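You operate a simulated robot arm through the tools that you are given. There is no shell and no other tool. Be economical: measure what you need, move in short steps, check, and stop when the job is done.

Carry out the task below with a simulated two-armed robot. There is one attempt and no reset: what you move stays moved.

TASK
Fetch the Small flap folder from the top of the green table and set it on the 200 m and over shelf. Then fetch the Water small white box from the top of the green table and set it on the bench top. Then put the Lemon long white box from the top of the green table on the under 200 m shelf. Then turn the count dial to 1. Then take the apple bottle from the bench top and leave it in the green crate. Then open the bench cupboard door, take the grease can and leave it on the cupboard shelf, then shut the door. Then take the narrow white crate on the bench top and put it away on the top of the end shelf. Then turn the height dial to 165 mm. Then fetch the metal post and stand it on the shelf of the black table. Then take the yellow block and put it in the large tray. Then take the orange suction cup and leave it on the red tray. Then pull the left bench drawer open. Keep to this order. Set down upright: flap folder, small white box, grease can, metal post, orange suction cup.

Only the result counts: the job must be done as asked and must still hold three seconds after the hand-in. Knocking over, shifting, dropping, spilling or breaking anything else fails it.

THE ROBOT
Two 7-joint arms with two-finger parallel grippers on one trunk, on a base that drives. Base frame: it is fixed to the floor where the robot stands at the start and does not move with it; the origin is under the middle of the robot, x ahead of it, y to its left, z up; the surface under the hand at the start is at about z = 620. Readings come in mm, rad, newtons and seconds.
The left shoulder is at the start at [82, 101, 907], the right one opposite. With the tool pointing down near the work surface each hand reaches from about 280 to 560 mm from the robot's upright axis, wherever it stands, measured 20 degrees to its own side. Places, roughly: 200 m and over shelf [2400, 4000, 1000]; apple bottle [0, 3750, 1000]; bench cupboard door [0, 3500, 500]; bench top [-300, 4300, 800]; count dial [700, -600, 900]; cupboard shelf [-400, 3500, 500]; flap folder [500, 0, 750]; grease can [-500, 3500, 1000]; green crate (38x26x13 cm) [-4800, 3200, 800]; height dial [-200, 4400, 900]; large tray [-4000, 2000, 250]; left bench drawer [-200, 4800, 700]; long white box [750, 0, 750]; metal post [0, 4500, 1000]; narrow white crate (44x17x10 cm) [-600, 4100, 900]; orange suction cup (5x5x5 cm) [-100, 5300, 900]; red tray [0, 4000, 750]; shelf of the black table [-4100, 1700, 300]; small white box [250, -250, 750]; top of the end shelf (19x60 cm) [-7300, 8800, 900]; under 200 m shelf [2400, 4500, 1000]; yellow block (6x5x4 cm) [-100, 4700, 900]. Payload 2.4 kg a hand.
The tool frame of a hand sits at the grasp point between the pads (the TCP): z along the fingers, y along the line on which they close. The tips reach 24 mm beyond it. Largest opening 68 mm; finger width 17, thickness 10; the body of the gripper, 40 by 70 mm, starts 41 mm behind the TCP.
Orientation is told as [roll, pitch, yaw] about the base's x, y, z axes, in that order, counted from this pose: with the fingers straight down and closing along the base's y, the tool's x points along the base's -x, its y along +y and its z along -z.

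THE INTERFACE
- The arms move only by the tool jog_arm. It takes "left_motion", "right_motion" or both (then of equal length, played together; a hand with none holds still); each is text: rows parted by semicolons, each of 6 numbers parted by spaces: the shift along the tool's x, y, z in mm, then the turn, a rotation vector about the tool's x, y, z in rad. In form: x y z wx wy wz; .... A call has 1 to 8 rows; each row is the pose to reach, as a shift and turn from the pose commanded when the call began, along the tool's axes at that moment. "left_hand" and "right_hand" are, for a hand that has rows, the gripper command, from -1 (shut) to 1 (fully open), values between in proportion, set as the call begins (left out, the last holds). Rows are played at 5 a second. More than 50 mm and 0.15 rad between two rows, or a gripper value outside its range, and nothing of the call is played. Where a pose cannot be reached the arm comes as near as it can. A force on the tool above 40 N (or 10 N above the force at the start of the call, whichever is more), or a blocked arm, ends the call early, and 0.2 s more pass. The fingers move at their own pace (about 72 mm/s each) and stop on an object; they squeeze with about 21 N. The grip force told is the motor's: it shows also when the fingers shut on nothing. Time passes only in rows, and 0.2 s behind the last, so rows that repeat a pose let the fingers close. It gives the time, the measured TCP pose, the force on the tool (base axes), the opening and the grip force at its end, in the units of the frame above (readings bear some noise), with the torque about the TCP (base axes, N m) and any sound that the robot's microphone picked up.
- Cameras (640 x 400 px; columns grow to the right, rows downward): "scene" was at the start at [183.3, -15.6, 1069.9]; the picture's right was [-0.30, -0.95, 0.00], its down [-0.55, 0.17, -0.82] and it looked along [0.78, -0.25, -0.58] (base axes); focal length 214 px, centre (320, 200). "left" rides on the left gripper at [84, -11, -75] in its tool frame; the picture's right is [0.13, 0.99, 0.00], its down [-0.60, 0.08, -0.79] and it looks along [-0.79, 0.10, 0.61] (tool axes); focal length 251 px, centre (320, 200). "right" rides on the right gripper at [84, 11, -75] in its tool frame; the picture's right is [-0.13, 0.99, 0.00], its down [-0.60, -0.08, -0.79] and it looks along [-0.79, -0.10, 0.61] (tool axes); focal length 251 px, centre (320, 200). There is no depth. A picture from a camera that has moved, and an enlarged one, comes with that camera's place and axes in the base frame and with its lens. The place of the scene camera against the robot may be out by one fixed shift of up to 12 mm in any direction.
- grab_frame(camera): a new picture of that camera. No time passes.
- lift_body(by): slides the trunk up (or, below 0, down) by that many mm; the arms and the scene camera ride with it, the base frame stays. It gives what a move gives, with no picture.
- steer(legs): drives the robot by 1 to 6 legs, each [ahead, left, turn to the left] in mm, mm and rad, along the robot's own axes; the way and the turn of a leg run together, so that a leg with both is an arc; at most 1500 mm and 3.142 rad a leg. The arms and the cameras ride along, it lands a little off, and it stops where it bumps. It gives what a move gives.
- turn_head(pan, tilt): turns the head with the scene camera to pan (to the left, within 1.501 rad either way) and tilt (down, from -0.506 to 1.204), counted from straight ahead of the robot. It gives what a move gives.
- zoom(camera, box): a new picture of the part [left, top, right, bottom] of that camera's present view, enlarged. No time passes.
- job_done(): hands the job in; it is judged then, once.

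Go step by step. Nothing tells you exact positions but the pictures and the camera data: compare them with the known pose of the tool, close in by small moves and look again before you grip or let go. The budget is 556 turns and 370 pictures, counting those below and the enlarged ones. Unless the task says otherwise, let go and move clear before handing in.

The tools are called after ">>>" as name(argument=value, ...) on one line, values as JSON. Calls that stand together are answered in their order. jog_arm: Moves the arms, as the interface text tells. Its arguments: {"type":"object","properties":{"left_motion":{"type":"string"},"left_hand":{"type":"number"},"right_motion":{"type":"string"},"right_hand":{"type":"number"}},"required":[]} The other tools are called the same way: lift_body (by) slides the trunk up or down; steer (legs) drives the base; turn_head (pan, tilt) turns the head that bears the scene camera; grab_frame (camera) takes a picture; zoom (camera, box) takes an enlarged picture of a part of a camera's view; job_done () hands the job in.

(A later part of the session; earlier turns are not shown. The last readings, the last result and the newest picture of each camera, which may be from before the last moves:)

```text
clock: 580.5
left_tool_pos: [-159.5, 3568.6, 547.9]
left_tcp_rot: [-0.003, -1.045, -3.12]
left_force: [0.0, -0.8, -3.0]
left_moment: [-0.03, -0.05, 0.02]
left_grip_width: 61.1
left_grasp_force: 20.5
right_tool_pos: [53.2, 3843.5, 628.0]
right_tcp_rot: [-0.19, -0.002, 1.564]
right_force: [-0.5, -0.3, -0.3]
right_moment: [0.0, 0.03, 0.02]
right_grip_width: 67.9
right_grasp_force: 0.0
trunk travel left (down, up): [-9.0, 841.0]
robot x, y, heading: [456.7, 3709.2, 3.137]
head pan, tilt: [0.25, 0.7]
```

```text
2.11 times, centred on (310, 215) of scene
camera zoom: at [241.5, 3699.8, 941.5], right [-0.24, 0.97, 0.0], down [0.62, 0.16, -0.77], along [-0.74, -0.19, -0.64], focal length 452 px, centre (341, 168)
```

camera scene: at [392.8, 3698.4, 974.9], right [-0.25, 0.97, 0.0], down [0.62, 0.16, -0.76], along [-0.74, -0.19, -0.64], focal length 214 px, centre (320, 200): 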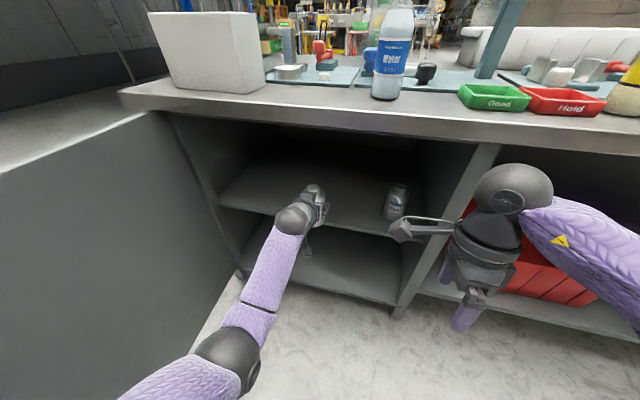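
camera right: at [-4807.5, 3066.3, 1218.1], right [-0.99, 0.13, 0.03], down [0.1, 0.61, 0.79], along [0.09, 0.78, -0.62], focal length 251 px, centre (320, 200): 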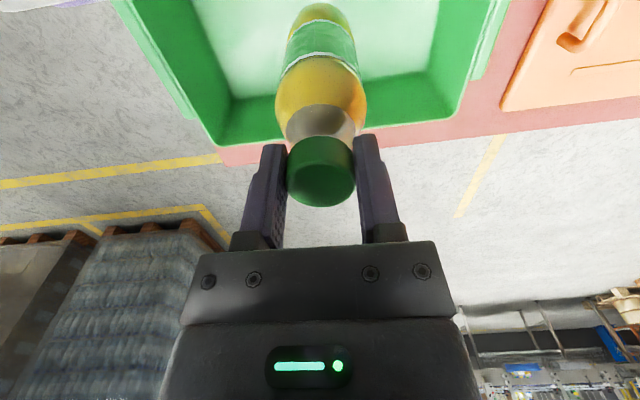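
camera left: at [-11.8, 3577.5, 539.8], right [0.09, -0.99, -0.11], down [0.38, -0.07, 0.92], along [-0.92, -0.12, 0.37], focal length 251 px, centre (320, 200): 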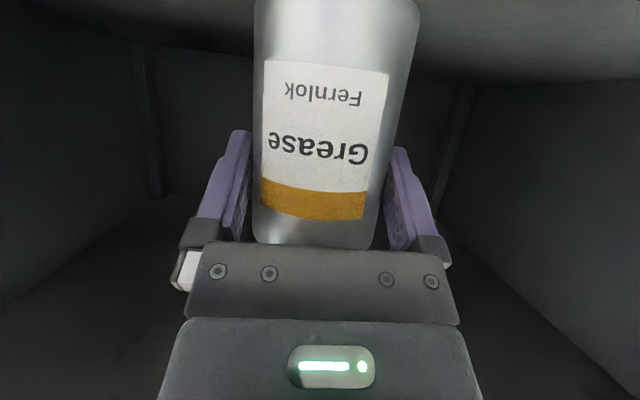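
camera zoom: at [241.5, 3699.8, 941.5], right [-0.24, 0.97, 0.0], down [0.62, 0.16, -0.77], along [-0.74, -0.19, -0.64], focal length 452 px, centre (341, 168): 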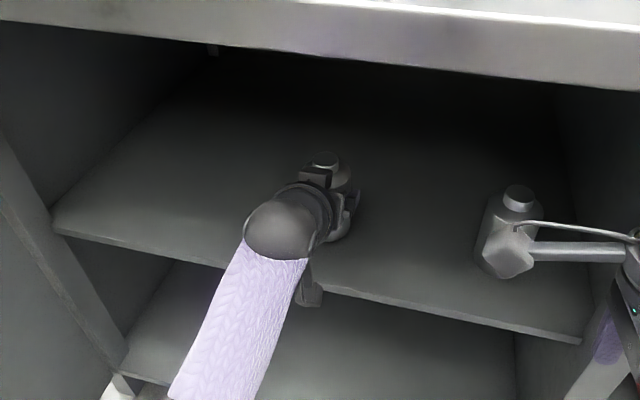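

>>> jog_arm(left_motion="1.7 0 1 0 0 0; 3.5 0 2 0 0 0; 5.2 0 3 0 0 0")

>>> jog_arm(left_motion="1.7 0 1 0 0 0; 3.5 0 2 0 0 0; 5.2 0 3 0 0 0")

>>> grab_frame(camera="left")

```text
clock: 581.4
left_tool_pos: [-158.6, 3569.2, 543.1]
left_tcp_rot: [-0.004, -1.046, -3.122]
left_force: [0.1, 1.0, -3.7]
left_moment: [-0.02, 0.0, -0.01]
left_grip_width: 60.8
left_grasp_force: 20.6
right_tool_pos: [53.9, 3842.5, 629.2]
right_tcp_rot: [-0.19, -0.002, 1.565]
right_force: [1.1, -0.1, 0.4]
right_moment: [0.02, 0.01, 0.01]
right_grip_width: 68.0
right_grasp_force: 0.1
trunk travel left (down, up): [-9.0, 841.0]
robot x, y, heading: [454.0, 3708.9, 3.138]
head pan, tilt: [0.25, 0.7]
```

```text
clock: 582.1
left_tool_pos: [-159.8, 3567.6, 541.0]
left_tcp_rot: [-0.005, -1.055, -3.12]
left_force: [-1.3, 4.6, 20.2]
left_moment: [0.13, 0.25, -0.02]
left_grip_width: 60.8
left_grasp_force: 21.4
right_tool_pos: [53.9, 3842.8, 628.5]
right_tcp_rot: [-0.192, -0.001, 1.566]
right_force: [0.4, 0.3, 0.6]
right_moment: [0.01, -0.01, -0.02]
right_grip_width: 67.9
right_grasp_force: 0.1
trunk travel left (down, up): [-9.0, 841.0]
robot x, y, heading: [454.7, 3709.0, 3.139]
head pan, tilt: [0.25, 0.7]
```

```text
213 pictures are left
camera left: at [-53.7, 3580.7, 504.6], right [0.08, -0.99, -0.11], down [0.39, -0.07, 0.92], along [-0.92, -0.12, 0.38], focal length 251 px, centre (320, 200)
```

left: 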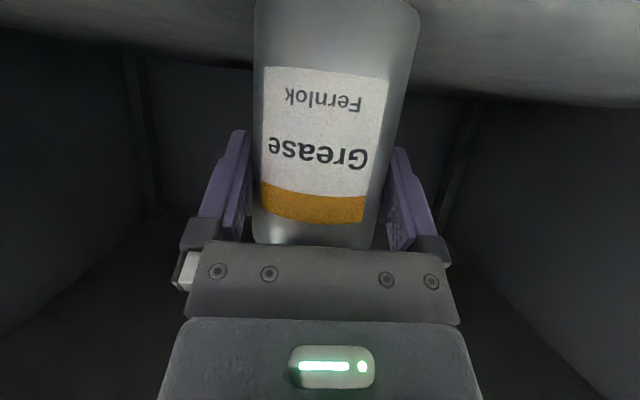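

The can rests on the shelf (the moment places the contact right under it). I'll release and withdraw straight back.

>>> jog_arm(left_motion="-1.7 0 -1 0 0 0; -1.7 0 -1 0 0 0")

>>> jog_arm(left_motion="0 0 0 0 0 0; 0 0 0 0 0 0; 0 0 0 0 0 0", left_hand=1)

>>> grab_frame(camera="left")

>>> steer(legs=[[-150, 0, 0]])

>>> grab_frame(camera="left")

```text
clock: 582.8
left_tool_pos: [-159.6, 3567.4, 539.2]
left_tcp_rot: [-0.002, -1.046, -3.12]
left_force: [-7.4, 0.4, 16.2]
left_moment: [-0.06, 0.54, -0.04]
left_grip_width: 60.9
left_grasp_force: 20.9
right_tool_pos: [52.9, 3842.8, 628.6]
right_tcp_rot: [-0.192, -0.001, 1.562]
right_force: [-0.4, 0.1, -0.3]
right_moment: [-0.04, 0.0, 0.0]
right_grip_width: 67.8
right_grasp_force: 0.0
trunk travel left (down, up): [-9.0, 841.0]
robot x, y, heading: [456.6, 3709.2, 3.137]
head pan, tilt: [0.25, 0.7]
```

```text
clock: 583.5
left_tool_pos: [-158.7, 3568.9, 538.3]
left_tcp_rot: [-0.002, -1.045, -3.122]
left_force: [0.2, 0.1, 0.1]
left_moment: [-0.01, -0.01, 0.04]
left_grip_width: 67.9
left_grasp_force: 0.1
right_tool_pos: [53.0, 3843.4, 628.3]
right_tcp_rot: [-0.191, -0.002, 1.564]
right_force: [0.3, -0.3, -1.0]
right_moment: [-0.01, -0.01, -0.02]
right_grip_width: 68.0
right_grasp_force: 0.0
trunk travel left (down, up): [-9.0, 841.0]
robot x, y, heading: [452.1, 3708.4, 3.134]
head pan, tilt: [0.25, 0.7]
```

```text
212 pictures are left
camera left: at [-52.4, 3580.6, 503.9], right [0.08, -0.99, -0.11], down [0.38, -0.07, 0.92], along [-0.92, -0.12, 0.37], focal length 251 px, centre (320, 200)
```

left: 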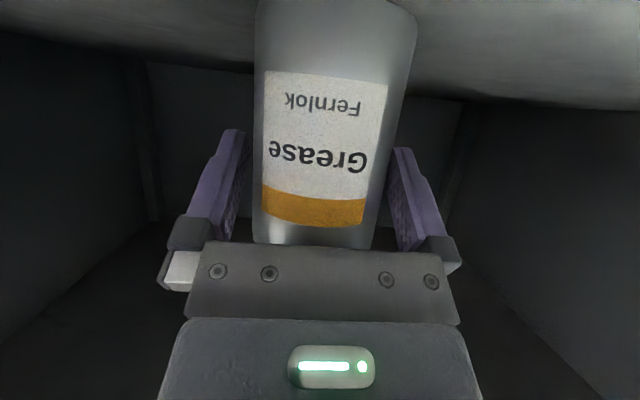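

```text
clock: 584.9
left_tool_pos: [-14.7, 3568.0, 538.1]
left_tcp_rot: [-0.004, -1.046, -3.122]
left_force: [-0.1, 0.1, -0.5]
left_moment: [0.0, -0.01, 0.02]
left_grip_width: 67.9
left_grasp_force: 0.1
right_tool_pos: [199.0, 3842.6, 627.3]
right_tcp_rot: [-0.192, -0.002, 1.564]
right_force: [-0.4, -0.5, 0.4]
right_moment: [0.04, -0.01, -0.01]
right_grip_width: 67.9
right_grasp_force: 0.1
trunk travel left (down, up): [-9.0, 841.0]
robot x, y, heading: [599.8, 3705.2, 3.138]
head pan, tilt: [0.25, 0.7]
```

```text
211 pictures are left
camera left: at [92.4, 3580.2, 503.6], right [0.08, -0.99, -0.11], down [0.38, -0.07, 0.92], along [-0.92, -0.12, 0.37], focal length 251 px, centre (320, 200)
```

left: 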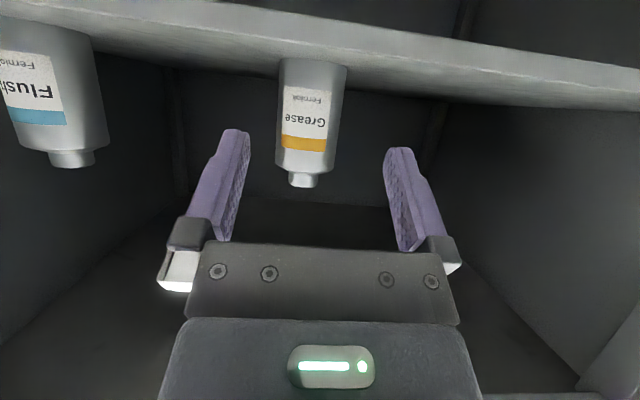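

The grease can stands on the shelf beside the "Flush" one. Now to shut the door: I'll retract, raise the right hand clear, and come round to push the door's outer face diagonally north‑west.

>>> steer(legs=[[-900, 0, 0]])

>>> lift_body(by=130)

>>> jog_arm(left_motion="0 0 0 0 0 0; 0 0 0 0 0 0; 0 0 0 0 0 0; 0 0 0 0 0 0", left_hand=-1, right_motion="0 -10 -40 0 0 0; 0 -20 -80 0 0 0; 0 -30 -115 0 0 0; 0 -40 -150 0 0 0")

>>> steer(legs=[[0, 947, 0], [0, 0, -0.785], [230, 262, 0]])

>>> turn_head(pan=0.0, tilt=0.6)

>>> grab_frame(camera="scene")

```text
clock: 589.7
left_tool_pos: [889.3, 3564.4, 537.3]
left_tcp_rot: [-0.003, -1.044, -3.129]
left_force: [-0.7, -0.4, -0.1]
left_moment: [-0.01, 0.0, 0.0]
left_grip_width: 68.0
left_grasp_force: 0.1
right_tool_pos: [1104.6, 3836.4, 628.6]
right_tcp_rot: [-0.192, -0.001, 1.554]
right_force: [0.9, -0.4, 0.1]
right_moment: [-0.01, -0.03, 0.0]
right_grip_width: 68.0
right_grasp_force: 0.1
trunk travel left (down, up): [-9.0, 841.0]
robot x, y, heading: [1502.4, 3696.4, 3.128]
head pan, tilt: [0.25, 0.7]
```

```text
clock: 591.2
left_tool_pos: [890.9, 3563.8, 667.1]
left_tcp_rot: [-0.002, -1.045, -3.129]
left_force: [-0.4, 0.0, 0.2]
left_moment: [0.01, -0.01, 0.0]
left_grip_width: 67.9
left_grasp_force: 0.1
right_tool_pos: [1105.3, 3837.9, 758.7]
right_tcp_rot: [-0.192, -0.001, 1.552]
right_force: [-0.4, 0.8, -0.5]
right_moment: [-0.03, -0.03, -0.04]
right_grip_width: 68.1
right_grasp_force: 0.1
trunk travel left (down, up): [-139.0, 711.0]
robot x, y, heading: [1505.0, 3699.6, 3.129]
head pan, tilt: [0.25, 0.7]
```

```text
clock: 592.2
left_tool_pos: [889.9, 3565.1, 668.1]
left_tcp_rot: [-0.004, -1.046, -3.129]
left_force: [0.1, -0.8, -0.1]
left_moment: [0.02, 0.02, 0.0]
left_grip_width: 0.0
left_grasp_force: 21.0
right_tool_pos: [1117.5, 3836.3, 912.2]
right_tcp_rot: [-0.192, -0.001, 1.555]
right_force: [-0.6, -0.8, 0.3]
right_moment: [0.01, 0.0, 0.02]
right_grip_width: 67.9
right_grasp_force: 0.1
trunk travel left (down, up): [-139.0, 711.0]
robot x, y, heading: [1505.5, 3698.2, 3.127]
head pan, tilt: [0.25, 0.7]
```

```text
clock: 601.1
left_tool_pos: [618.7, 3050.1, 668.3]
left_tcp_rot: [-0.003, -1.046, 2.379]
left_force: [0.7, 0.2, -0.1]
left_moment: [0.04, 0.0, -0.01]
left_grip_width: 0.0
left_grasp_force: 20.8
right_tool_pos: [971.0, 3085.6, 909.9]
right_tcp_rot: [-0.192, -0.001, 0.779]
right_force: [0.0, 0.7, 0.4]
right_moment: [-0.01, 0.04, 0.02]
right_grip_width: 67.9
right_grasp_force: 0.2
trunk travel left (down, up): [-139.0, 711.0]
robot x, y, heading: [1152.8, 2714.4, 2.355]
head pan, tilt: [0.25, 0.7]
```

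```text
clock: 601.9
left_tool_pos: [618.1, 3048.7, 667.1]
left_tcp_rot: [-0.003, -1.046, 2.379]
left_force: [-0.5, -0.3, -0.6]
left_moment: [-0.01, 0.02, -0.01]
left_grip_width: 0.0
left_grasp_force: 20.7
right_tool_pos: [971.2, 3086.1, 911.6]
right_tcp_rot: [-0.191, -0.003, 0.781]
right_force: [-0.8, 0.6, -0.6]
right_moment: [-0.04, 0.01, -0.02]
right_grip_width: 68.0
right_grasp_force: 0.1
trunk travel left (down, up): [-139.0, 711.0]
robot x, y, heading: [1148.2, 2716.8, 2.352]
head pan, tilt: [0.0, 0.6]
```

```text
210 pictures are left
camera scene: at [1030.9, 2853.6, 1085.3], right [0.71, 0.71, 0.0], down [0.4, -0.4, -0.82], along [-0.58, 0.58, -0.57], focal length 214 px, centre (320, 200)
```

scene: 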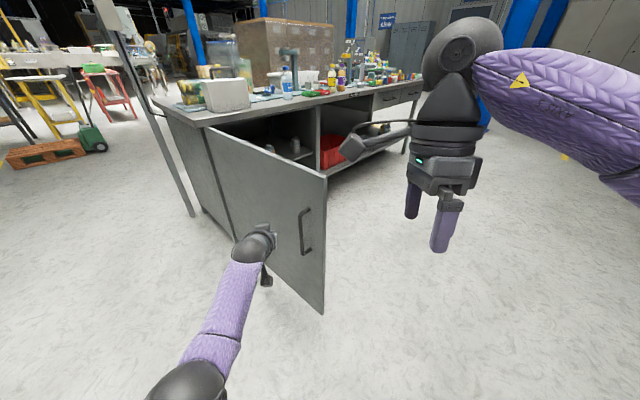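

Door and handle are in view; the fist will meet the door inside of the handle. Pushing diagonally now.

>>> steer(legs=[[300, 0, 0], [250, 0, 0]])

>>> grab_frame(camera="scene")

```text
clock: 605.4
left_tool_pos: [230.9, 3441.4, 667.4]
left_tcp_rot: [-0.005, -1.046, 2.381]
left_force: [-0.1, 0.2, -0.7]
left_moment: [0.01, 0.0, 0.02]
left_grip_width: 0.0
left_grasp_force: 20.7
right_tool_pos: [582.4, 3476.7, 911.3]
right_tcp_rot: [-0.192, -0.001, 0.78]
right_force: [-0.4, 0.4, -0.4]
right_moment: [0.03, 0.03, 0.0]
right_grip_width: 68.2
right_grasp_force: 0.1
trunk travel left (down, up): [-139.0, 711.0]
robot x, y, heading: [761.6, 3106.9, 2.356]
head pan, tilt: [0.0, 0.6]
```

```text
209 pictures are left
camera scene: at [641.9, 3245.2, 1085.4], right [0.71, 0.7, 0.0], down [0.4, -0.4, -0.82], along [-0.58, 0.58, -0.57], focal length 214 px, centre (320, 200)
```

scene: 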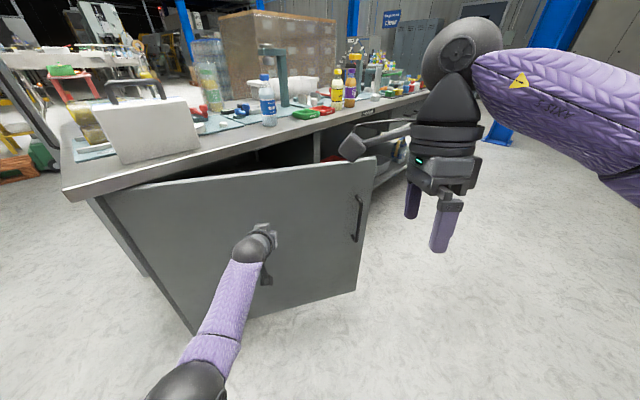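

>>> steer(legs=[[240, 0, 0]])

>>> steer(legs=[[60, 0, 0], [40, 0, 0]])

>>> grab_frame(camera="scene")

```text
clock: 607.2
left_tool_pos: [59.3, 3610.5, 667.7]
left_tcp_rot: [-0.004, -1.045, 2.384]
left_force: [0.5, 0.3, -0.5]
left_moment: [-0.03, -0.01, -0.01]
left_grip_width: 0.0
left_grasp_force: 20.8
right_tool_pos: [410.2, 3646.6, 911.6]
right_tcp_rot: [-0.191, -0.001, 0.782]
right_force: [0.1, -0.1, 0.1]
right_moment: [0.04, 0.02, 0.04]
right_grip_width: 68.0
right_grasp_force: 0.1
trunk travel left (down, up): [-139.0, 711.0]
robot x, y, heading: [593.5, 3282.5, 2.357]
head pan, tilt: [0.0, 0.6]
```

```text
clock: 608.6
left_tool_pos: [-3.7, 3670.2, 667.3]
left_tcp_rot: [-0.008, -1.039, 2.388]
left_force: [9.9, -6.5, 6.9]
left_moment: [-0.01, 0.09, 0.06]
left_grip_width: 0.0
left_grasp_force: 20.9
right_tool_pos: [346.5, 3707.8, 911.7]
right_tcp_rot: [-0.19, -0.001, 0.786]
right_force: [0.5, 0.6, -0.3]
right_moment: [-0.01, 0.02, -0.02]
right_grip_width: 67.9
right_grasp_force: 0.0
trunk travel left (down, up): [-139.0, 711.0]
robot x, y, heading: [527.8, 3341.4, 2.358]
head pan, tilt: [0.0, 0.6]
stopped in leg 2: the force on the tool passed its limit at 192 N (the readings are from after the stop); the commanded pose is now the measured one
```

```text
208 pictures are left
camera scene: at [408.8, 3476.9, 1085.6], right [0.7, 0.71, 0.0], down [0.4, -0.4, -0.83], along [-0.59, 0.58, -0.56], focal length 214 px, centre (320, 200)
```

scene: 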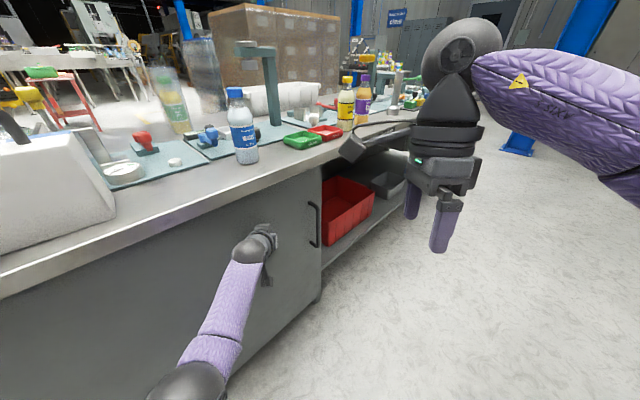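

The door appears shut. I'll back away and check it.

>>> steer(legs=[[-500, 0, 0], [0, 0, 0.785]])

>>> turn_head(pan=-0.5, tilt=0.45)

>>> grab_frame(camera="scene")

```text
clock: 613.7
left_tool_pos: [279.3, 2834.6, 665.9]
left_tcp_rot: [-0.005, -1.035, -3.091]
left_force: [0.2, 0.5, 0.0]
left_moment: [0.0, -0.01, -0.01]
left_grip_width: 0.0
left_grasp_force: 21.1
right_tool_pos: [494.3, 3112.4, 911.0]
right_tcp_rot: [-0.193, -0.002, 1.591]
right_force: [-1.1, -0.1, -0.2]
right_moment: [0.0, 0.03, -0.01]
right_grip_width: 68.0
right_grasp_force: 0.1
trunk travel left (down, up): [-139.0, 711.0]
robot x, y, heading: [883.6, 2991.1, -3.119]
head pan, tilt: [0.0, 0.6]
```

```text
clock: 614.6
left_tool_pos: [279.9, 2835.4, 664.9]
left_tcp_rot: [-0.009, -1.036, -3.09]
left_force: [-0.6, -1.2, -0.9]
left_moment: [-0.02, 0.0, -0.02]
left_grip_width: 0.0
left_grasp_force: 21.4
right_tool_pos: [494.0, 3115.0, 910.7]
right_tcp_rot: [-0.192, -0.002, 1.593]
right_force: [0.0, -0.9, 0.3]
right_moment: [0.01, 0.0, 0.02]
right_grip_width: 68.0
right_grasp_force: 0.1
trunk travel left (down, up): [-139.0, 711.0]
robot x, y, heading: [885.8, 2991.5, -3.112]
head pan, tilt: [-0.499, 0.45]
```

```text
207 pictures are left
camera scene: at [720.1, 3041.8, 1098.9], right [0.46, 0.89, 0.0], down [0.39, -0.2, -0.9], along [-0.8, 0.41, -0.44], focal length 214 px, centre (320, 200)
```

scene: 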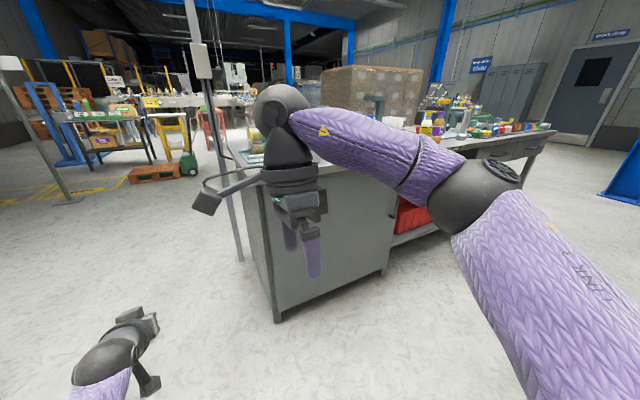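

The door is shut. Next is the white crate, needing both hands tool‑down. I'll first bring the left arm back up and out, then pitch it down.

>>> jog_arm(left_motion="-16 14 -21 0 0 0; -33 28 -43 0 0 0; -49 42 -64 0 0 0; -66 56 -85 0 0 0; -83 70 -107 0 0 0; -99 84 -128 0 0 0; -115 98 -150 0 0 0; -131 110 -171 0 0 0", left_hand=1)

>>> jog_arm(left_motion="0 0 0 0 0.13 0; 0 0 0 0 0.26 0; 0 0 0 0 0.39 0; 0 0 0 0 0.52 0; 0 0 0 0 0.65 0; 0 0 0 0 0.78 0; 0 0 0 0 0.91 0; 0 0 0 0 1.036 0")

>>> turn_head(pan=0.4, tilt=0.5)

>>> grab_frame(camera="scene")

```text
clock: 616.4
left_tool_pos: [366.8, 2728.2, 866.0]
left_tcp_rot: [-0.007, -1.036, -3.088]
left_force: [-0.1, -0.7, -0.3]
left_moment: [-0.03, -0.01, 0.0]
left_grip_width: 68.1
left_grasp_force: 0.0
right_tool_pos: [494.3, 3113.2, 910.8]
right_tcp_rot: [-0.191, -0.003, 1.593]
right_force: [0.7, 0.0, 0.8]
right_moment: [0.01, 0.0, -0.01]
right_grip_width: 67.8
right_grasp_force: 0.1
trunk travel left (down, up): [-139.0, 711.0]
robot x, y, heading: [884.9, 2993.4, -3.115]
head pan, tilt: [-0.499, 0.45]
```

```text
clock: 617.7
left_tool_pos: [364.0, 2729.1, 865.8]
left_tcp_rot: [-0.001, -0.392, -3.098]
left_force: [-4.0, 3.5, -2.4]
left_moment: [-0.15, 0.17, 0.46]
left_grip_width: 68.0
left_grasp_force: 0.1
right_tool_pos: [494.9, 3114.4, 910.9]
right_tcp_rot: [-0.192, -0.004, 1.591]
right_force: [0.7, -0.8, -0.5]
right_moment: [-0.01, 0.01, -0.01]
right_grip_width: 68.1
right_grasp_force: 0.1
trunk travel left (down, up): [-139.0, 711.0]
robot x, y, heading: [886.4, 2989.7, -3.117]
head pan, tilt: [-0.499, 0.45]
stopped in row 6 (left hand): the force on the tool passed its limit at 55 N (the readings are from after the stop); the commanded pose is now the measured one
```

```text
clock: 618.9
left_tool_pos: [362.9, 2728.0, 865.7]
left_tcp_rot: [-0.001, -0.393, -3.1]
left_force: [-11.0, 2.3, -2.2]
left_moment: [-0.13, -0.1, 0.44]
left_grip_width: 68.1
left_grasp_force: 0.0
right_tool_pos: [494.8, 3113.3, 910.1]
right_tcp_rot: [-0.192, -0.003, 1.591]
right_force: [1.0, -0.1, 0.2]
right_moment: [0.03, 0.0, 0.0]
right_grip_width: 68.0
right_grasp_force: 0.0
trunk travel left (down, up): [-139.0, 711.0]
robot x, y, heading: [886.8, 2990.8, -3.119]
head pan, tilt: [0.4, 0.499]
```

```text
206 pictures are left
camera scene: at [718.9, 2962.4, 1094.4], right [-0.41, 0.91, 0.0], down [0.44, 0.2, -0.88], along [-0.8, -0.36, -0.48], focal length 214 px, centre (320, 200)
```

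scene: 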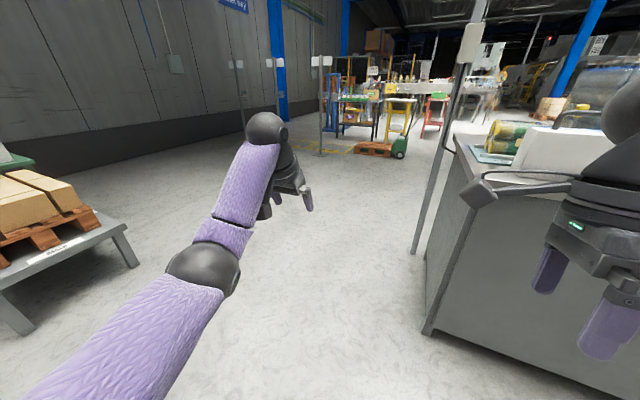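

>>> jog_arm(left_motion="-14 0 -29 0 -0.1 0; -28 0 -58 0 -0.2 0; -42 0 -86 0 -0.3 0; -56 0 -115 0 -0.37 0; -70 0 -144 0 -0.38 0; -74 0 -160 0 -0.38 0")

>>> jog_arm(left_motion="0 0 0 0 0.12 0; 0 0 0 0 0.24 0; 0 0 0 0 0.36 0; 0 0 0 0 0.48 0; 0 0 0 0 0.55 0")

>>> grab_frame(camera="scene")

```text
clock: 620.3
left_tool_pos: [356.3, 2727.4, 1041.8]
left_tcp_rot: [-0.004, -0.77, -3.098]
left_force: [0.4, 0.4, 0.1]
left_moment: [-0.03, -0.01, -0.03]
left_grip_width: 68.0
left_grasp_force: 0.1
right_tool_pos: [494.5, 3113.7, 911.4]
right_tcp_rot: [-0.192, -0.002, 1.591]
right_force: [0.0, 0.1, 0.3]
right_moment: [-0.01, 0.01, -0.02]
right_grip_width: 68.2
right_grasp_force: 0.0
trunk travel left (down, up): [-139.0, 711.0]
robot x, y, heading: [888.2, 2994.1, -3.112]
head pan, tilt: [0.4, 0.499]
```

```text
clock: 621.5
left_tool_pos: [398.9, 2725.1, 1015.5]
left_tcp_rot: [-0.002, -0.257, -3.1]
left_force: [-0.1, -0.1, -0.4]
left_moment: [0.02, 0.0, 0.01]
left_grip_width: 68.3
left_grasp_force: 0.0
left hand out of reach, approached as far as the arm can: row 2, 3, 4, 5
right_tool_pos: [495.3, 3112.6, 911.5]
right_tcp_rot: [-0.191, -0.002, 1.591]
right_force: [0.3, -0.6, -0.6]
right_moment: [-0.01, 0.01, 0.01]
right_grip_width: 67.7
right_grasp_force: 0.0
trunk travel left (down, up): [-139.0, 711.0]
robot x, y, heading: [889.9, 2991.2, -3.115]
head pan, tilt: [0.4, 0.499]
```

```text
205 pictures are left
camera scene: at [719.1, 2962.4, 1094.5], right [-0.41, 0.91, 0.0], down [0.44, 0.2, -0.88], along [-0.8, -0.36, -0.48], focal length 214 px, centre (320, 200)
```

scene: 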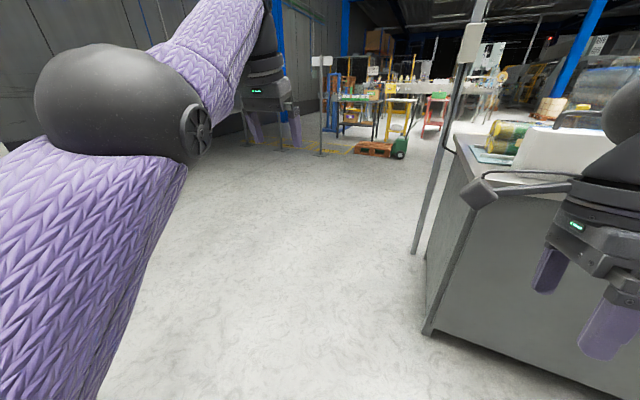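

The left elbow is up again. I'll finish pitching it down, level the right hand, and turn the right hand back so both close sideways.

>>> jog_arm(left_motion="9 0 35 0 0 0; 18 0 70 0 0 0; 28 0 106 0 0 0; 28 0 106 0 0.13 0; 28 0 106 0 0.257 0", right_motion="0 0 0 0 -0.06 0; 0 0 10 0 -0.12 0; 0 0 10 0 -0.192 0; 0 0 10 0 -0.192 0; 0 0 10 0 -0.192 0")

>>> jog_arm(right_motion="0 0 0 0 0 -0.14; 0 0 0 0 0 -0.28; 0 0 0 0 0 -0.42; 0 0 0 0 0 -0.56; 0 0 0 0 0 -0.7; 0 0 0 0 0 -0.84; 0 0 0 0 0 -0.98; 0 0 0 0 0 -1.12")

>>> jog_arm(right_motion="0 0 0 0 0 -0.14; 0 0 0 0 0 -0.28; 0 0 0 0 0 -0.42; 0 0 0 0 0 -0.45")

```text
clock: 622.7
left_tool_pos: [397.9, 2723.3, 909.3]
left_tcp_rot: [-0.001, 0.04, -3.099]
left_force: [0.0, 0.2, 0.6]
left_moment: [0.0, 0.04, -0.02]
left_grip_width: 68.1
left_grasp_force: 0.1
left hand out of reach, approached as far as the arm can: row 1, 2, 3, 4, 5
right_tool_pos: [497.6, 3112.3, 900.8]
right_tcp_rot: [-0.196, -0.191, 1.628]
right_force: [-0.1, -0.1, -0.5]
right_moment: [0.01, 0.03, 0.0]
right_grip_width: 67.9
right_grasp_force: 0.0
trunk travel left (down, up): [-139.0, 711.0]
robot x, y, heading: [890.2, 2991.7, -3.119]
head pan, tilt: [0.4, 0.499]
```

```text
clock: 624.5
left_tool_pos: [395.9, 2724.7, 909.2]
left_tcp_rot: [-0.002, 0.037, -3.1]
left_force: [-0.1, -0.4, 0.1]
left_moment: [0.02, 0.02, -0.02]
left_grip_width: 68.2
left_grasp_force: 0.1
right_tool_pos: [496.1, 3114.3, 901.3]
right_tcp_rot: [-0.258, 0.092, 2.721]
right_force: [1.4, -0.5, 0.8]
right_moment: [-0.03, 0.0, -0.04]
right_grip_width: 68.0
right_grasp_force: 0.0
trunk travel left (down, up): [-139.0, 711.0]
robot x, y, heading: [883.8, 2990.0, -3.121]
head pan, tilt: [0.4, 0.499]
```

```text
clock: 625.5
left_tool_pos: [396.2, 2725.6, 909.7]
left_tcp_rot: [-0.002, 0.037, -3.101]
left_force: [0.6, -1.5, 0.3]
left_moment: [0.01, 0.0, -0.02]
left_grip_width: 68.0
left_grasp_force: 0.0
right_tool_pos: [496.0, 3113.1, 900.9]
right_tcp_rot: [-0.193, 0.195, -3.12]
right_force: [-0.1, 0.6, 0.3]
right_moment: [-0.03, 0.03, -0.02]
right_grip_width: 68.0
right_grasp_force: 0.1
trunk travel left (down, up): [-139.0, 711.0]
robot x, y, heading: [888.2, 2988.4, -3.115]
head pan, tilt: [0.4, 0.499]
```

>>> jog_arm(right_motion="0 0 0 -0.09 -0.09 0; 0 0 0 -0.19 -0.19 0; 0 0 0 -0.193 -0.195 0", left_motion="0 0 0 0 -0.02 0; 0 0 10 0 -0.037 0; 0 0 10 0 -0.037 0")

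```text
clock: 626.3
left_tool_pos: [388.7, 2722.8, 902.9]
left_tcp_rot: [-0.003, -0.001, -3.1]
left_force: [-0.8, -0.9, -0.1]
left_moment: [0.01, 0.01, -0.02]
left_grip_width: 67.9
left_grasp_force: 0.0
left hand out of reach, approached as far as the arm can: row 2, 3
right_tool_pos: [496.3, 3114.1, 900.9]
right_tcp_rot: [0.0, -0.001, -3.102]
right_force: [0.2, -0.3, -0.4]
right_moment: [0.0, 0.0, -0.02]
right_grip_width: 68.4
right_grasp_force: 0.0
trunk travel left (down, up): [-139.0, 711.0]
robot x, y, heading: [887.3, 2989.2, -3.117]
head pan, tilt: [0.4, 0.499]
```

Both hands are level. Driving round to the west side of the bench, facing the white crate.

>>> steer(legs=[[0, 580, -0.025], [1200, 0, 0], [1250, 0, 0], [0, 0, 3.14], [0, 1480, 0]])

>>> lift_body(by=250)

>>> turn_head(pan=0.0, tilt=0.5)

>>> grab_frame(camera="scene")

```text
clock: 655.4
left_tool_pos: [-1098.7, 4101.8, 902.4]
left_tcp_rot: [-0.001, 0.0, 0.044]
left_force: [0.1, -0.3, 0.4]
left_moment: [0.01, 0.02, 0.0]
left_grip_width: 68.2
left_grasp_force: 0.0
right_tool_pos: [-1205.8, 3708.8, 901.5]
right_tcp_rot: [0.002, -0.002, 0.04]
right_force: [0.1, -0.4, -0.1]
right_moment: [0.01, 0.02, 0.02]
right_grip_width: 67.8
right_grasp_force: 0.0
trunk travel left (down, up): [-139.0, 711.0]
robot x, y, heading: [-1599.9, 3833.2, 0.028]
head pan, tilt: [0.4, 0.499]
```

```text
clock: 656.1
left_tool_pos: [-1099.5, 4101.9, 924.4]
left_tcp_rot: [0.0, -0.02, 0.044]
left_force: [13.8, 2.4, -12.7]
left_moment: [0.17, -0.25, 0.12]
left_grip_width: 68.2
left_grasp_force: 0.1
right_tool_pos: [-1207.7, 3708.4, 922.5]
right_tcp_rot: [0.001, -0.007, 0.039]
right_force: [-0.3, -0.4, 0.7]
right_moment: [-0.02, 0.02, 0.0]
right_grip_width: 68.0
right_grasp_force: 0.0
trunk travel left (down, up): [-158.0, 692.0]
robot x, y, heading: [-1598.8, 3835.2, 0.028]
head pan, tilt: [0.4, 0.499]
stopped: the force on the tool passed its limit at 60 N (the readings are from after the stop); the commanded pose is now the measured one
```

```text
clock: 656.9
left_tool_pos: [-1099.1, 4101.8, 924.2]
left_tcp_rot: [0.001, -0.02, 0.045]
left_force: [27.4, 3.3, -20.6]
left_moment: [0.19, -0.01, 0.25]
left_grip_width: 67.8
left_grasp_force: 0.1
right_tool_pos: [-1208.1, 3710.5, 922.4]
right_tcp_rot: [0.001, -0.005, 0.04]
right_force: [0.1, -0.2, 0.4]
right_moment: [0.0, 0.02, 0.0]
right_grip_width: 68.2
right_grasp_force: 0.0
trunk travel left (down, up): [-158.0, 692.0]
robot x, y, heading: [-1596.6, 3831.5, 0.027]
head pan, tilt: [0.0, 0.499]
```

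```text
204 pictures are left
camera scene: at [-1417.6, 3847.5, 1113.9], right [0.03, -1.0, 0.0], down [-0.48, -0.01, -0.88], along [0.88, 0.02, -0.48], focal length 214 px, centre (320, 200)
```

scene: 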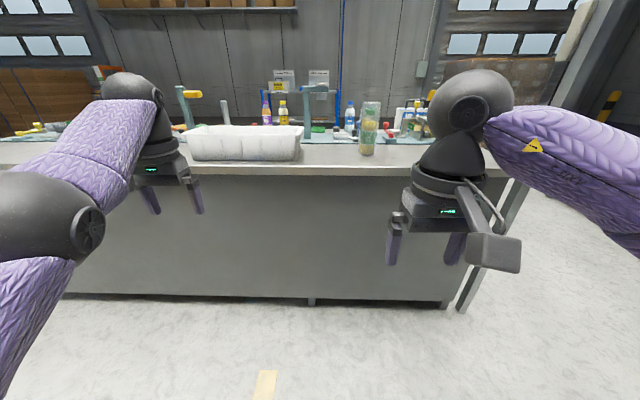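

>>> jog_arm(left_motion="15 -15 15 0 -0.02 0; 30 -30 30 0 -0.02 0; 45 -45 45 0 -0.02 0; 60 -60 60 0 -0.02 0; 70 -80 70 0 -0.02 0; 80 -100 80 0 -0.02 0")

>>> turn_head(pan=0.6, tilt=0.6)

>>> grab_frame(camera="scene")

```text
clock: 658.3
left_tool_pos: [-1073.3, 4031.6, 873.8]
left_tcp_rot: [-0.002, -0.036, 0.044]
left_force: [-0.4, 0.0, -0.6]
left_moment: [-0.02, -0.03, -0.01]
left_grip_width: 68.0
left_grasp_force: 0.0
left hand out of reach, approached as far as the arm can: row 1, 2, 3, 4, 5, 6
right_tool_pos: [-1207.3, 3709.6, 922.1]
right_tcp_rot: [-0.001, -0.006, 0.041]
right_force: [0.8, 0.2, -0.2]
right_moment: [0.03, 0.0, -0.04]
right_grip_width: 68.5
right_grasp_force: 0.0
trunk travel left (down, up): [-158.0, 692.0]
robot x, y, heading: [-1599.0, 3834.0, 0.031]
head pan, tilt: [0.0, 0.499]
```

```text
clock: 659.3
left_tool_pos: [-1072.4, 4031.6, 874.2]
left_tcp_rot: [-0.001, -0.037, 0.044]
left_force: [-0.1, -0.1, -0.6]
left_moment: [0.02, 0.01, -0.01]
left_grip_width: 68.1
left_grasp_force: 0.0
right_tool_pos: [-1208.3, 3709.0, 921.3]
right_tcp_rot: [0.001, -0.005, 0.04]
right_force: [-1.4, -0.8, 0.2]
right_moment: [-0.04, 0.01, -0.02]
right_grip_width: 68.1
right_grasp_force: 0.0
trunk travel left (down, up): [-158.0, 692.0]
robot x, y, heading: [-1596.9, 3829.9, 0.023]
head pan, tilt: [0.6, 0.6]
```

```text
203 pictures are left
camera scene: at [-1436.9, 3896.8, 1104.9], right [0.59, -0.81, 0.0], down [-0.46, -0.33, -0.82], along [0.67, 0.48, -0.57], focal length 214 px, centre (320, 200)
```

scene: 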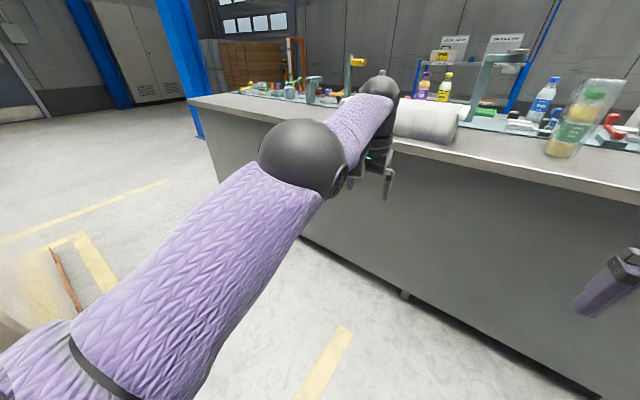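

The left arm seems held by a joint limit. I'll test whether turning its wrist frees it.

>>> jog_arm(left_motion="0 0 0 0 0 -0.14; 0 0 0 0 0 -0.28; 0 0 0 0 0 -0.42; 30 0 0 0 0 -0.42; 60 0 0 0 0 -0.42; 90 0 0 0 0 -0.42")

>>> jog_arm(left_motion="-30 0 0 0 0 0.14; -60 0 0 0 0 0.28; -60 0 0 0 0 0.42; -60 0 0 0 0 0.56; -60 0 0 0 0 0.7; -30 0 0 0 0 0.8; 0 0 0 0 0 0.8; 30 0 0 0 0 0.8")

```text
clock: 660.7
left_tool_pos: [-1077.8, 4030.2, 891.1]
left_tcp_rot: [-0.014, -0.033, 0.463]
left_force: [0.6, -0.7, 0.4]
left_moment: [-0.01, 0.0, 0.0]
left_grip_width: 68.2
left_grasp_force: 0.1
left hand out of reach, approached as far as the arm can: row 4, 5, 6
right_tool_pos: [-1207.4, 3711.0, 922.2]
right_tcp_rot: [0.003, -0.006, 0.039]
right_force: [1.1, 0.6, 1.2]
right_moment: [-0.02, 0.04, 0.03]
right_grip_width: 68.0
right_grasp_force: 0.0
trunk travel left (down, up): [-158.0, 692.0]
robot x, y, heading: [-1597.0, 3833.8, 0.026]
head pan, tilt: [0.6, 0.6]
```

```text
clock: 661.7
left_tool_pos: [-1079.5, 4072.1, 888.9]
left_tcp_rot: [-0.002, -0.053, 0.086]
left_force: [17.1, 3.4, -14.2]
left_moment: [-0.07, -0.33, -0.21]
left_grip_width: 67.8
left_grasp_force: 0.0
left hand out of reach, approached as far as the arm can: row 1, 2, 3, 4
right_tool_pos: [-1208.6, 3709.0, 922.6]
right_tcp_rot: [0.003, -0.005, 0.041]
right_force: [0.3, 0.6, 0.3]
right_moment: [-0.02, -0.02, 0.03]
right_grip_width: 68.1
right_grasp_force: 0.0
trunk travel left (down, up): [-158.0, 692.0]
robot x, y, heading: [-1599.7, 3831.3, 0.025]
head pan, tilt: [0.6, 0.6]
stopped in row 4 (left hand): the force on the tool passed its limit at 73 N (the readings are from after the stop); the commanded pose is now the measured one
```

The wrist bracket meets the forearm when the hand is high. I'll work with the hand lower relative to the trunk: lower the left hand 170 mm and restore its yaw.

>>> jog_arm(left_motion="0 0 30 0 0 0; 0 0 60 0 0 0; 0 0 95 0 0 0; 0 0 130 0 0 0; 0 0 170 0 0 0; 0 0 170 0 -0.05 0.04; 30 -20 170 0 -0.05 0.04; 60 -40 170 0 -0.05 0.04")

>>> lift_body(by=250)

```text
clock: 662.0
left_tool_pos: [-1077.3, 4073.3, 885.0]
left_tcp_rot: [0.002, -0.064, 0.079]
left_force: [13.8, 2.9, -11.7]
left_moment: [-0.04, -0.28, -0.14]
left_grip_width: 67.7
left_grasp_force: 0.1
right_tool_pos: [-1207.0, 3709.2, 921.3]
right_tcp_rot: [0.001, -0.008, 0.039]
right_force: [0.4, -0.6, -0.4]
right_moment: [0.03, 0.02, 0.02]
right_grip_width: 68.0
right_grasp_force: 0.2
trunk travel left (down, up): [-158.0, 692.0]
robot x, y, heading: [-1602.6, 3833.5, 0.026]
head pan, tilt: [0.6, 0.6]
stopped in row 1 (left hand): the force on the tool passed its limit at 76 N (the readings are from after the stop); the commanded pose is now the measured one
```

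```text
clock: 664.5
left_tool_pos: [-1108.8, 4071.5, 1205.0]
left_tcp_rot: [-0.008, -0.21, 0.078]
left_force: [0.2, -0.2, -0.2]
left_moment: [0.01, 0.02, -0.01]
left_grip_width: 68.0
left_grasp_force: 0.1
right_tool_pos: [-1206.9, 3710.4, 1171.1]
right_tcp_rot: [0.0, -0.005, 0.039]
right_force: [-0.2, 0.5, -0.9]
right_moment: [0.02, -0.02, 0.0]
right_grip_width: 68.0
right_grasp_force: 0.1
trunk travel left (down, up): [-408.0, 442.0]
robot x, y, heading: [-1596.8, 3832.4, 0.029]
head pan, tilt: [0.6, 0.6]
```

>>> turn_head(pan=0.7, tilt=0.3)

>>> grab_frame(camera="scene")

>>> grab_frame(camera="left")

```text
clock: 665.3
left_tool_pos: [-1110.5, 4072.1, 1205.1]
left_tcp_rot: [-0.007, -0.21, 0.078]
left_force: [0.1, 0.6, 0.4]
left_moment: [0.0, 0.0, -0.03]
left_grip_width: 67.8
left_grasp_force: 0.1
right_tool_pos: [-1207.5, 3709.4, 1172.5]
right_tcp_rot: [0.003, -0.006, 0.04]
right_force: [1.1, 1.0, 0.7]
right_moment: [-0.02, 0.01, -0.03]
right_grip_width: 67.8
right_grasp_force: 0.0
trunk travel left (down, up): [-408.0, 442.0]
robot x, y, heading: [-1594.9, 3827.1, 0.028]
head pan, tilt: [0.7, 0.3]
```

```text
202 pictures are left
camera scene: at [-1492.4, 3905.6, 1385.9], right [0.66, -0.75, 0.0], down [-0.22, -0.2, -0.95], along [0.71, 0.63, -0.3], focal length 214 px, centre (320, 200)
```

scene: 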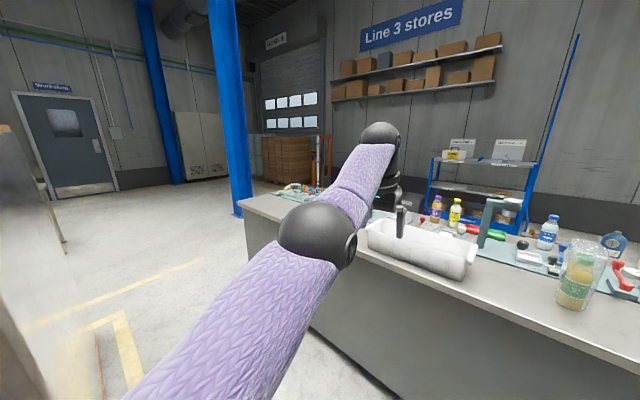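

```text
201 pictures are left
camera left: at [-1207.8, 4053.3, 1262.2], right [-0.2, 0.98, -0.03], down [0.42, 0.12, 0.9], along [0.89, 0.17, -0.43], focal length 251 px, centre (320, 200)
```

left: 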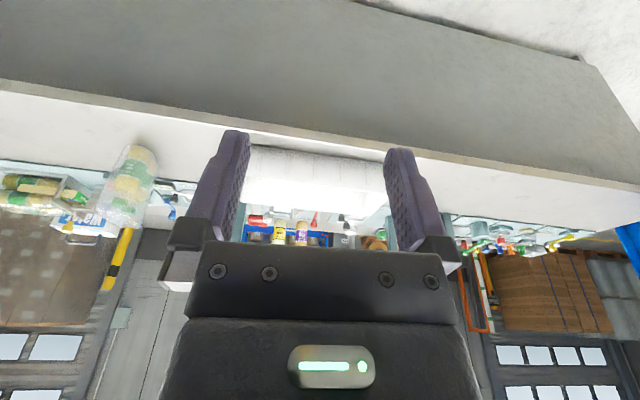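

The forearm lies right behind the hand where the bracket is. For the crate I'll instead have both hands close fore–aft (pinching its near long wall), so I'll turn the left hand's yaw by 90° and see whether it frees up.

>>> jog_arm(left_motion="0 0 0 0 0 -0.14; 0 0 0 0 0 -0.28; 0 0 0 0 0 -0.42; 0 0 0 0 0 -0.56; 0 0 0 0 0 -0.7; 0 0 0 0 0 -0.84; 0 0 0 0 0 -0.98; 0 0 0 0 0 -1.12")

>>> jog_arm(left_motion="0 0 0 0 0 -0.14; 0 0 0 0 0 -0.28; 0 0 0 0 0 -0.4")

```text
clock: 667.1
left_tool_pos: [-1111.1, 4072.2, 1206.0]
left_tcp_rot: [-0.195, -0.084, 1.208]
left_force: [-0.5, -0.2, -0.4]
left_moment: [0.02, -0.02, -0.04]
left_grip_width: 68.1
left_grasp_force: 0.0
right_tool_pos: [-1208.6, 3707.8, 1171.9]
right_tcp_rot: [0.0, -0.006, 0.04]
right_force: [-0.1, -0.2, 0.0]
right_moment: [-0.01, -0.01, 0.0]
right_grip_width: 68.1
right_grasp_force: 0.1
trunk travel left (down, up): [-408.0, 442.0]
robot x, y, heading: [-1599.4, 3832.4, 0.028]
head pan, tilt: [0.7, 0.3]
```

```text
clock: 667.9
left_tool_pos: [-1111.1, 4073.2, 1206.8]
left_tcp_rot: [-0.212, -0.001, 1.602]
left_force: [0.3, -0.3, -0.5]
left_moment: [0.03, -0.01, 0.02]
left_grip_width: 68.0
left_grasp_force: 0.1
right_tool_pos: [-1208.5, 3708.2, 1171.7]
right_tcp_rot: [0.001, -0.005, 0.041]
right_force: [0.1, 0.6, 0.1]
right_moment: [0.01, 0.02, -0.01]
right_grip_width: 67.9
right_grasp_force: 0.0
trunk travel left (down, up): [-408.0, 442.0]
robot x, y, heading: [-1597.9, 3830.8, 0.022]
head pan, tilt: [0.7, 0.3]
```

>>> jog_arm(left_motion="10 0 10 -0.07 0 0; 20 0 20 -0.14 0 0; 30 0 30 -0.212 0 0; 45 10 50 -0.212 0 0; 60 20 70 -0.212 0 0; 75 30 90 -0.212 0 0; 90 40 100 -0.212 0 0; 100 40 100 -0.212 0 0", right_motion="0 0 15 0 0 0.14; 0 0 30 0 0 0.28; 0 0 45 0 0 0.42; 0 0 60 0 0 0.56; 0 0 75 0 0 0.7; 0 0 90 0 0 0.84; 0 0 100 0 0 0.98; 0 0 100 0 0 1.12")

>>> jog_arm(right_motion="0 0 0 0 0 0.14; 0 0 0 0 0 0.28; 0 0 0 0 0 0.42; 0 0 0 0 0 0.47")

>>> turn_head(pan=0.3, tilt=0.5)

>>> grab_frame(camera="scene")

```text
clock: 669.7
left_tool_pos: [-1126.2, 3972.0, 1101.4]
left_tcp_rot: [0.001, -0.003, 1.598]
left_force: [0.0, -0.5, 0.0]
left_moment: [0.03, 0.01, -0.01]
left_grip_width: 67.8
left_grasp_force: 0.2
left hand out of reach, approached as far as the arm can: row 1, 2, 3, 4, 5
right_tool_pos: [-1207.2, 3709.3, 1072.3]
right_tcp_rot: [0.004, -0.001, -1.082]
right_force: [0.3, 0.1, 0.6]
right_moment: [-0.01, 0.0, 0.03]
right_grip_width: 67.9
right_grasp_force: 0.1
trunk travel left (down, up): [-408.0, 442.0]
robot x, y, heading: [-1597.5, 3829.9, 0.029]
head pan, tilt: [0.7, 0.3]
```

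```text
clock: 670.7
left_tool_pos: [-1125.0, 3972.3, 1100.4]
left_tcp_rot: [0.001, -0.004, 1.599]
left_force: [0.1, 0.7, 0.5]
left_moment: [-0.02, 0.03, 0.05]
left_grip_width: 67.9
left_grasp_force: 0.0
right_tool_pos: [-1208.1, 3708.0, 1072.1]
right_tcp_rot: [0.006, 0.001, -1.551]
right_force: [-0.5, -0.7, -0.5]
right_moment: [-0.01, 0.03, 0.02]
right_grip_width: 68.2
right_grasp_force: 0.0
trunk travel left (down, up): [-408.0, 442.0]
robot x, y, heading: [-1596.9, 3831.7, 0.025]
head pan, tilt: [0.7, 0.3]
```

```text
clock: 671.6
left_tool_pos: [-1125.7, 3972.0, 1100.8]
left_tcp_rot: [0.001, -0.003, 1.6]
left_force: [0.1, 0.2, -0.2]
left_moment: [-0.04, 0.0, -0.03]
left_grip_width: 68.1
left_grasp_force: 0.1
right_tool_pos: [-1207.6, 3708.9, 1071.7]
right_tcp_rot: [0.005, 0.001, -1.55]
right_force: [-0.6, -0.8, 0.7]
right_moment: [0.08, -0.01, -0.03]
right_grip_width: 67.7
right_grasp_force: 0.0
trunk travel left (down, up): [-408.0, 442.0]
robot x, y, heading: [-1600.6, 3833.2, 0.026]
head pan, tilt: [0.3, 0.499]
```

```text
200 pictures are left
camera scene: at [-1476.1, 3872.8, 1367.6], right [0.32, -0.95, 0.0], down [-0.45, -0.15, -0.88], along [0.83, 0.28, -0.48], focal length 214 px, centre (320, 200)
```

scene: 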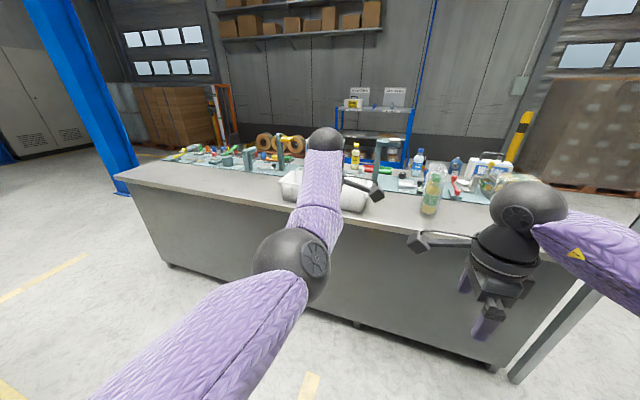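

Both hands are ready. I'll strafe to face the crate squarely and look.

>>> steer(legs=[[0, 270, -0.026], [220, 0, 0]])

>>> turn_head(pan=0.0, tilt=0.6)

>>> grab_frame(camera="scene")

>>> zoom(camera="scene", box=[200, 100, 440, 250])

```text
clock: 674.8
left_tool_pos: [-902.4, 4229.1, 1100.0]
left_tcp_rot: [0.002, -0.004, 1.577]
left_force: [-0.4, -0.9, -0.3]
left_moment: [0.01, 0.02, -0.01]
left_grip_width: 67.9
left_grasp_force: 0.0
right_tool_pos: [-991.3, 3967.7, 1069.8]
right_tcp_rot: [0.006, 0.003, -1.574]
right_force: [-0.1, 0.3, -0.5]
right_moment: [0.01, 0.03, 0.0]
right_grip_width: 68.2
right_grasp_force: 0.0
trunk travel left (down, up): [-408.0, 442.0]
robot x, y, heading: [-1379.5, 4100.1, 0.004]
head pan, tilt: [0.3, 0.499]
```

```text
clock: 675.6
left_tool_pos: [-901.5, 4228.8, 1100.4]
left_tcp_rot: [0.002, -0.003, 1.575]
left_force: [-0.1, -0.5, 1.1]
left_moment: [-0.01, 0.0, -0.02]
left_grip_width: 68.1
left_grasp_force: 0.2
right_tool_pos: [-990.3, 3966.7, 1071.5]
right_tcp_rot: [0.009, 0.002, -1.573]
right_force: [-0.4, -0.1, 0.1]
right_moment: [-0.01, -0.02, 0.02]
right_grip_width: 68.2
right_grasp_force: 0.0
trunk travel left (down, up): [-408.0, 442.0]
robot x, y, heading: [-1380.7, 4098.3, 0.007]
head pan, tilt: [0.0, 0.6]
```

```text
199 pictures are left
camera scene: at [-1254.8, 4110.8, 1358.5], right [0.0, -1.0, 0.0], down [-0.56, 0.0, -0.83], along [0.83, 0.0, -0.56], focal length 214 px, centre (320, 200)
```

scene: 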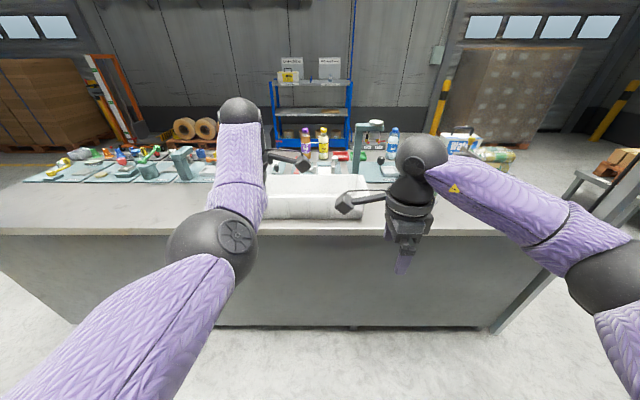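

```text
2.67 times, centred on (320, 175) of scene
camera zoom: at [-1254.8, 4110.8, 1358.5], right [0.0, -1.0, 0.0], down [-0.56, 0.0, -0.83], along [0.83, 0.0, -0.56], focal length 572 px, centre (320, 267)
```

zoom: 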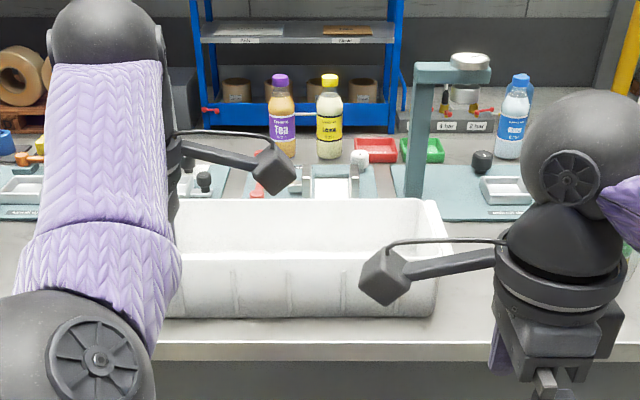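

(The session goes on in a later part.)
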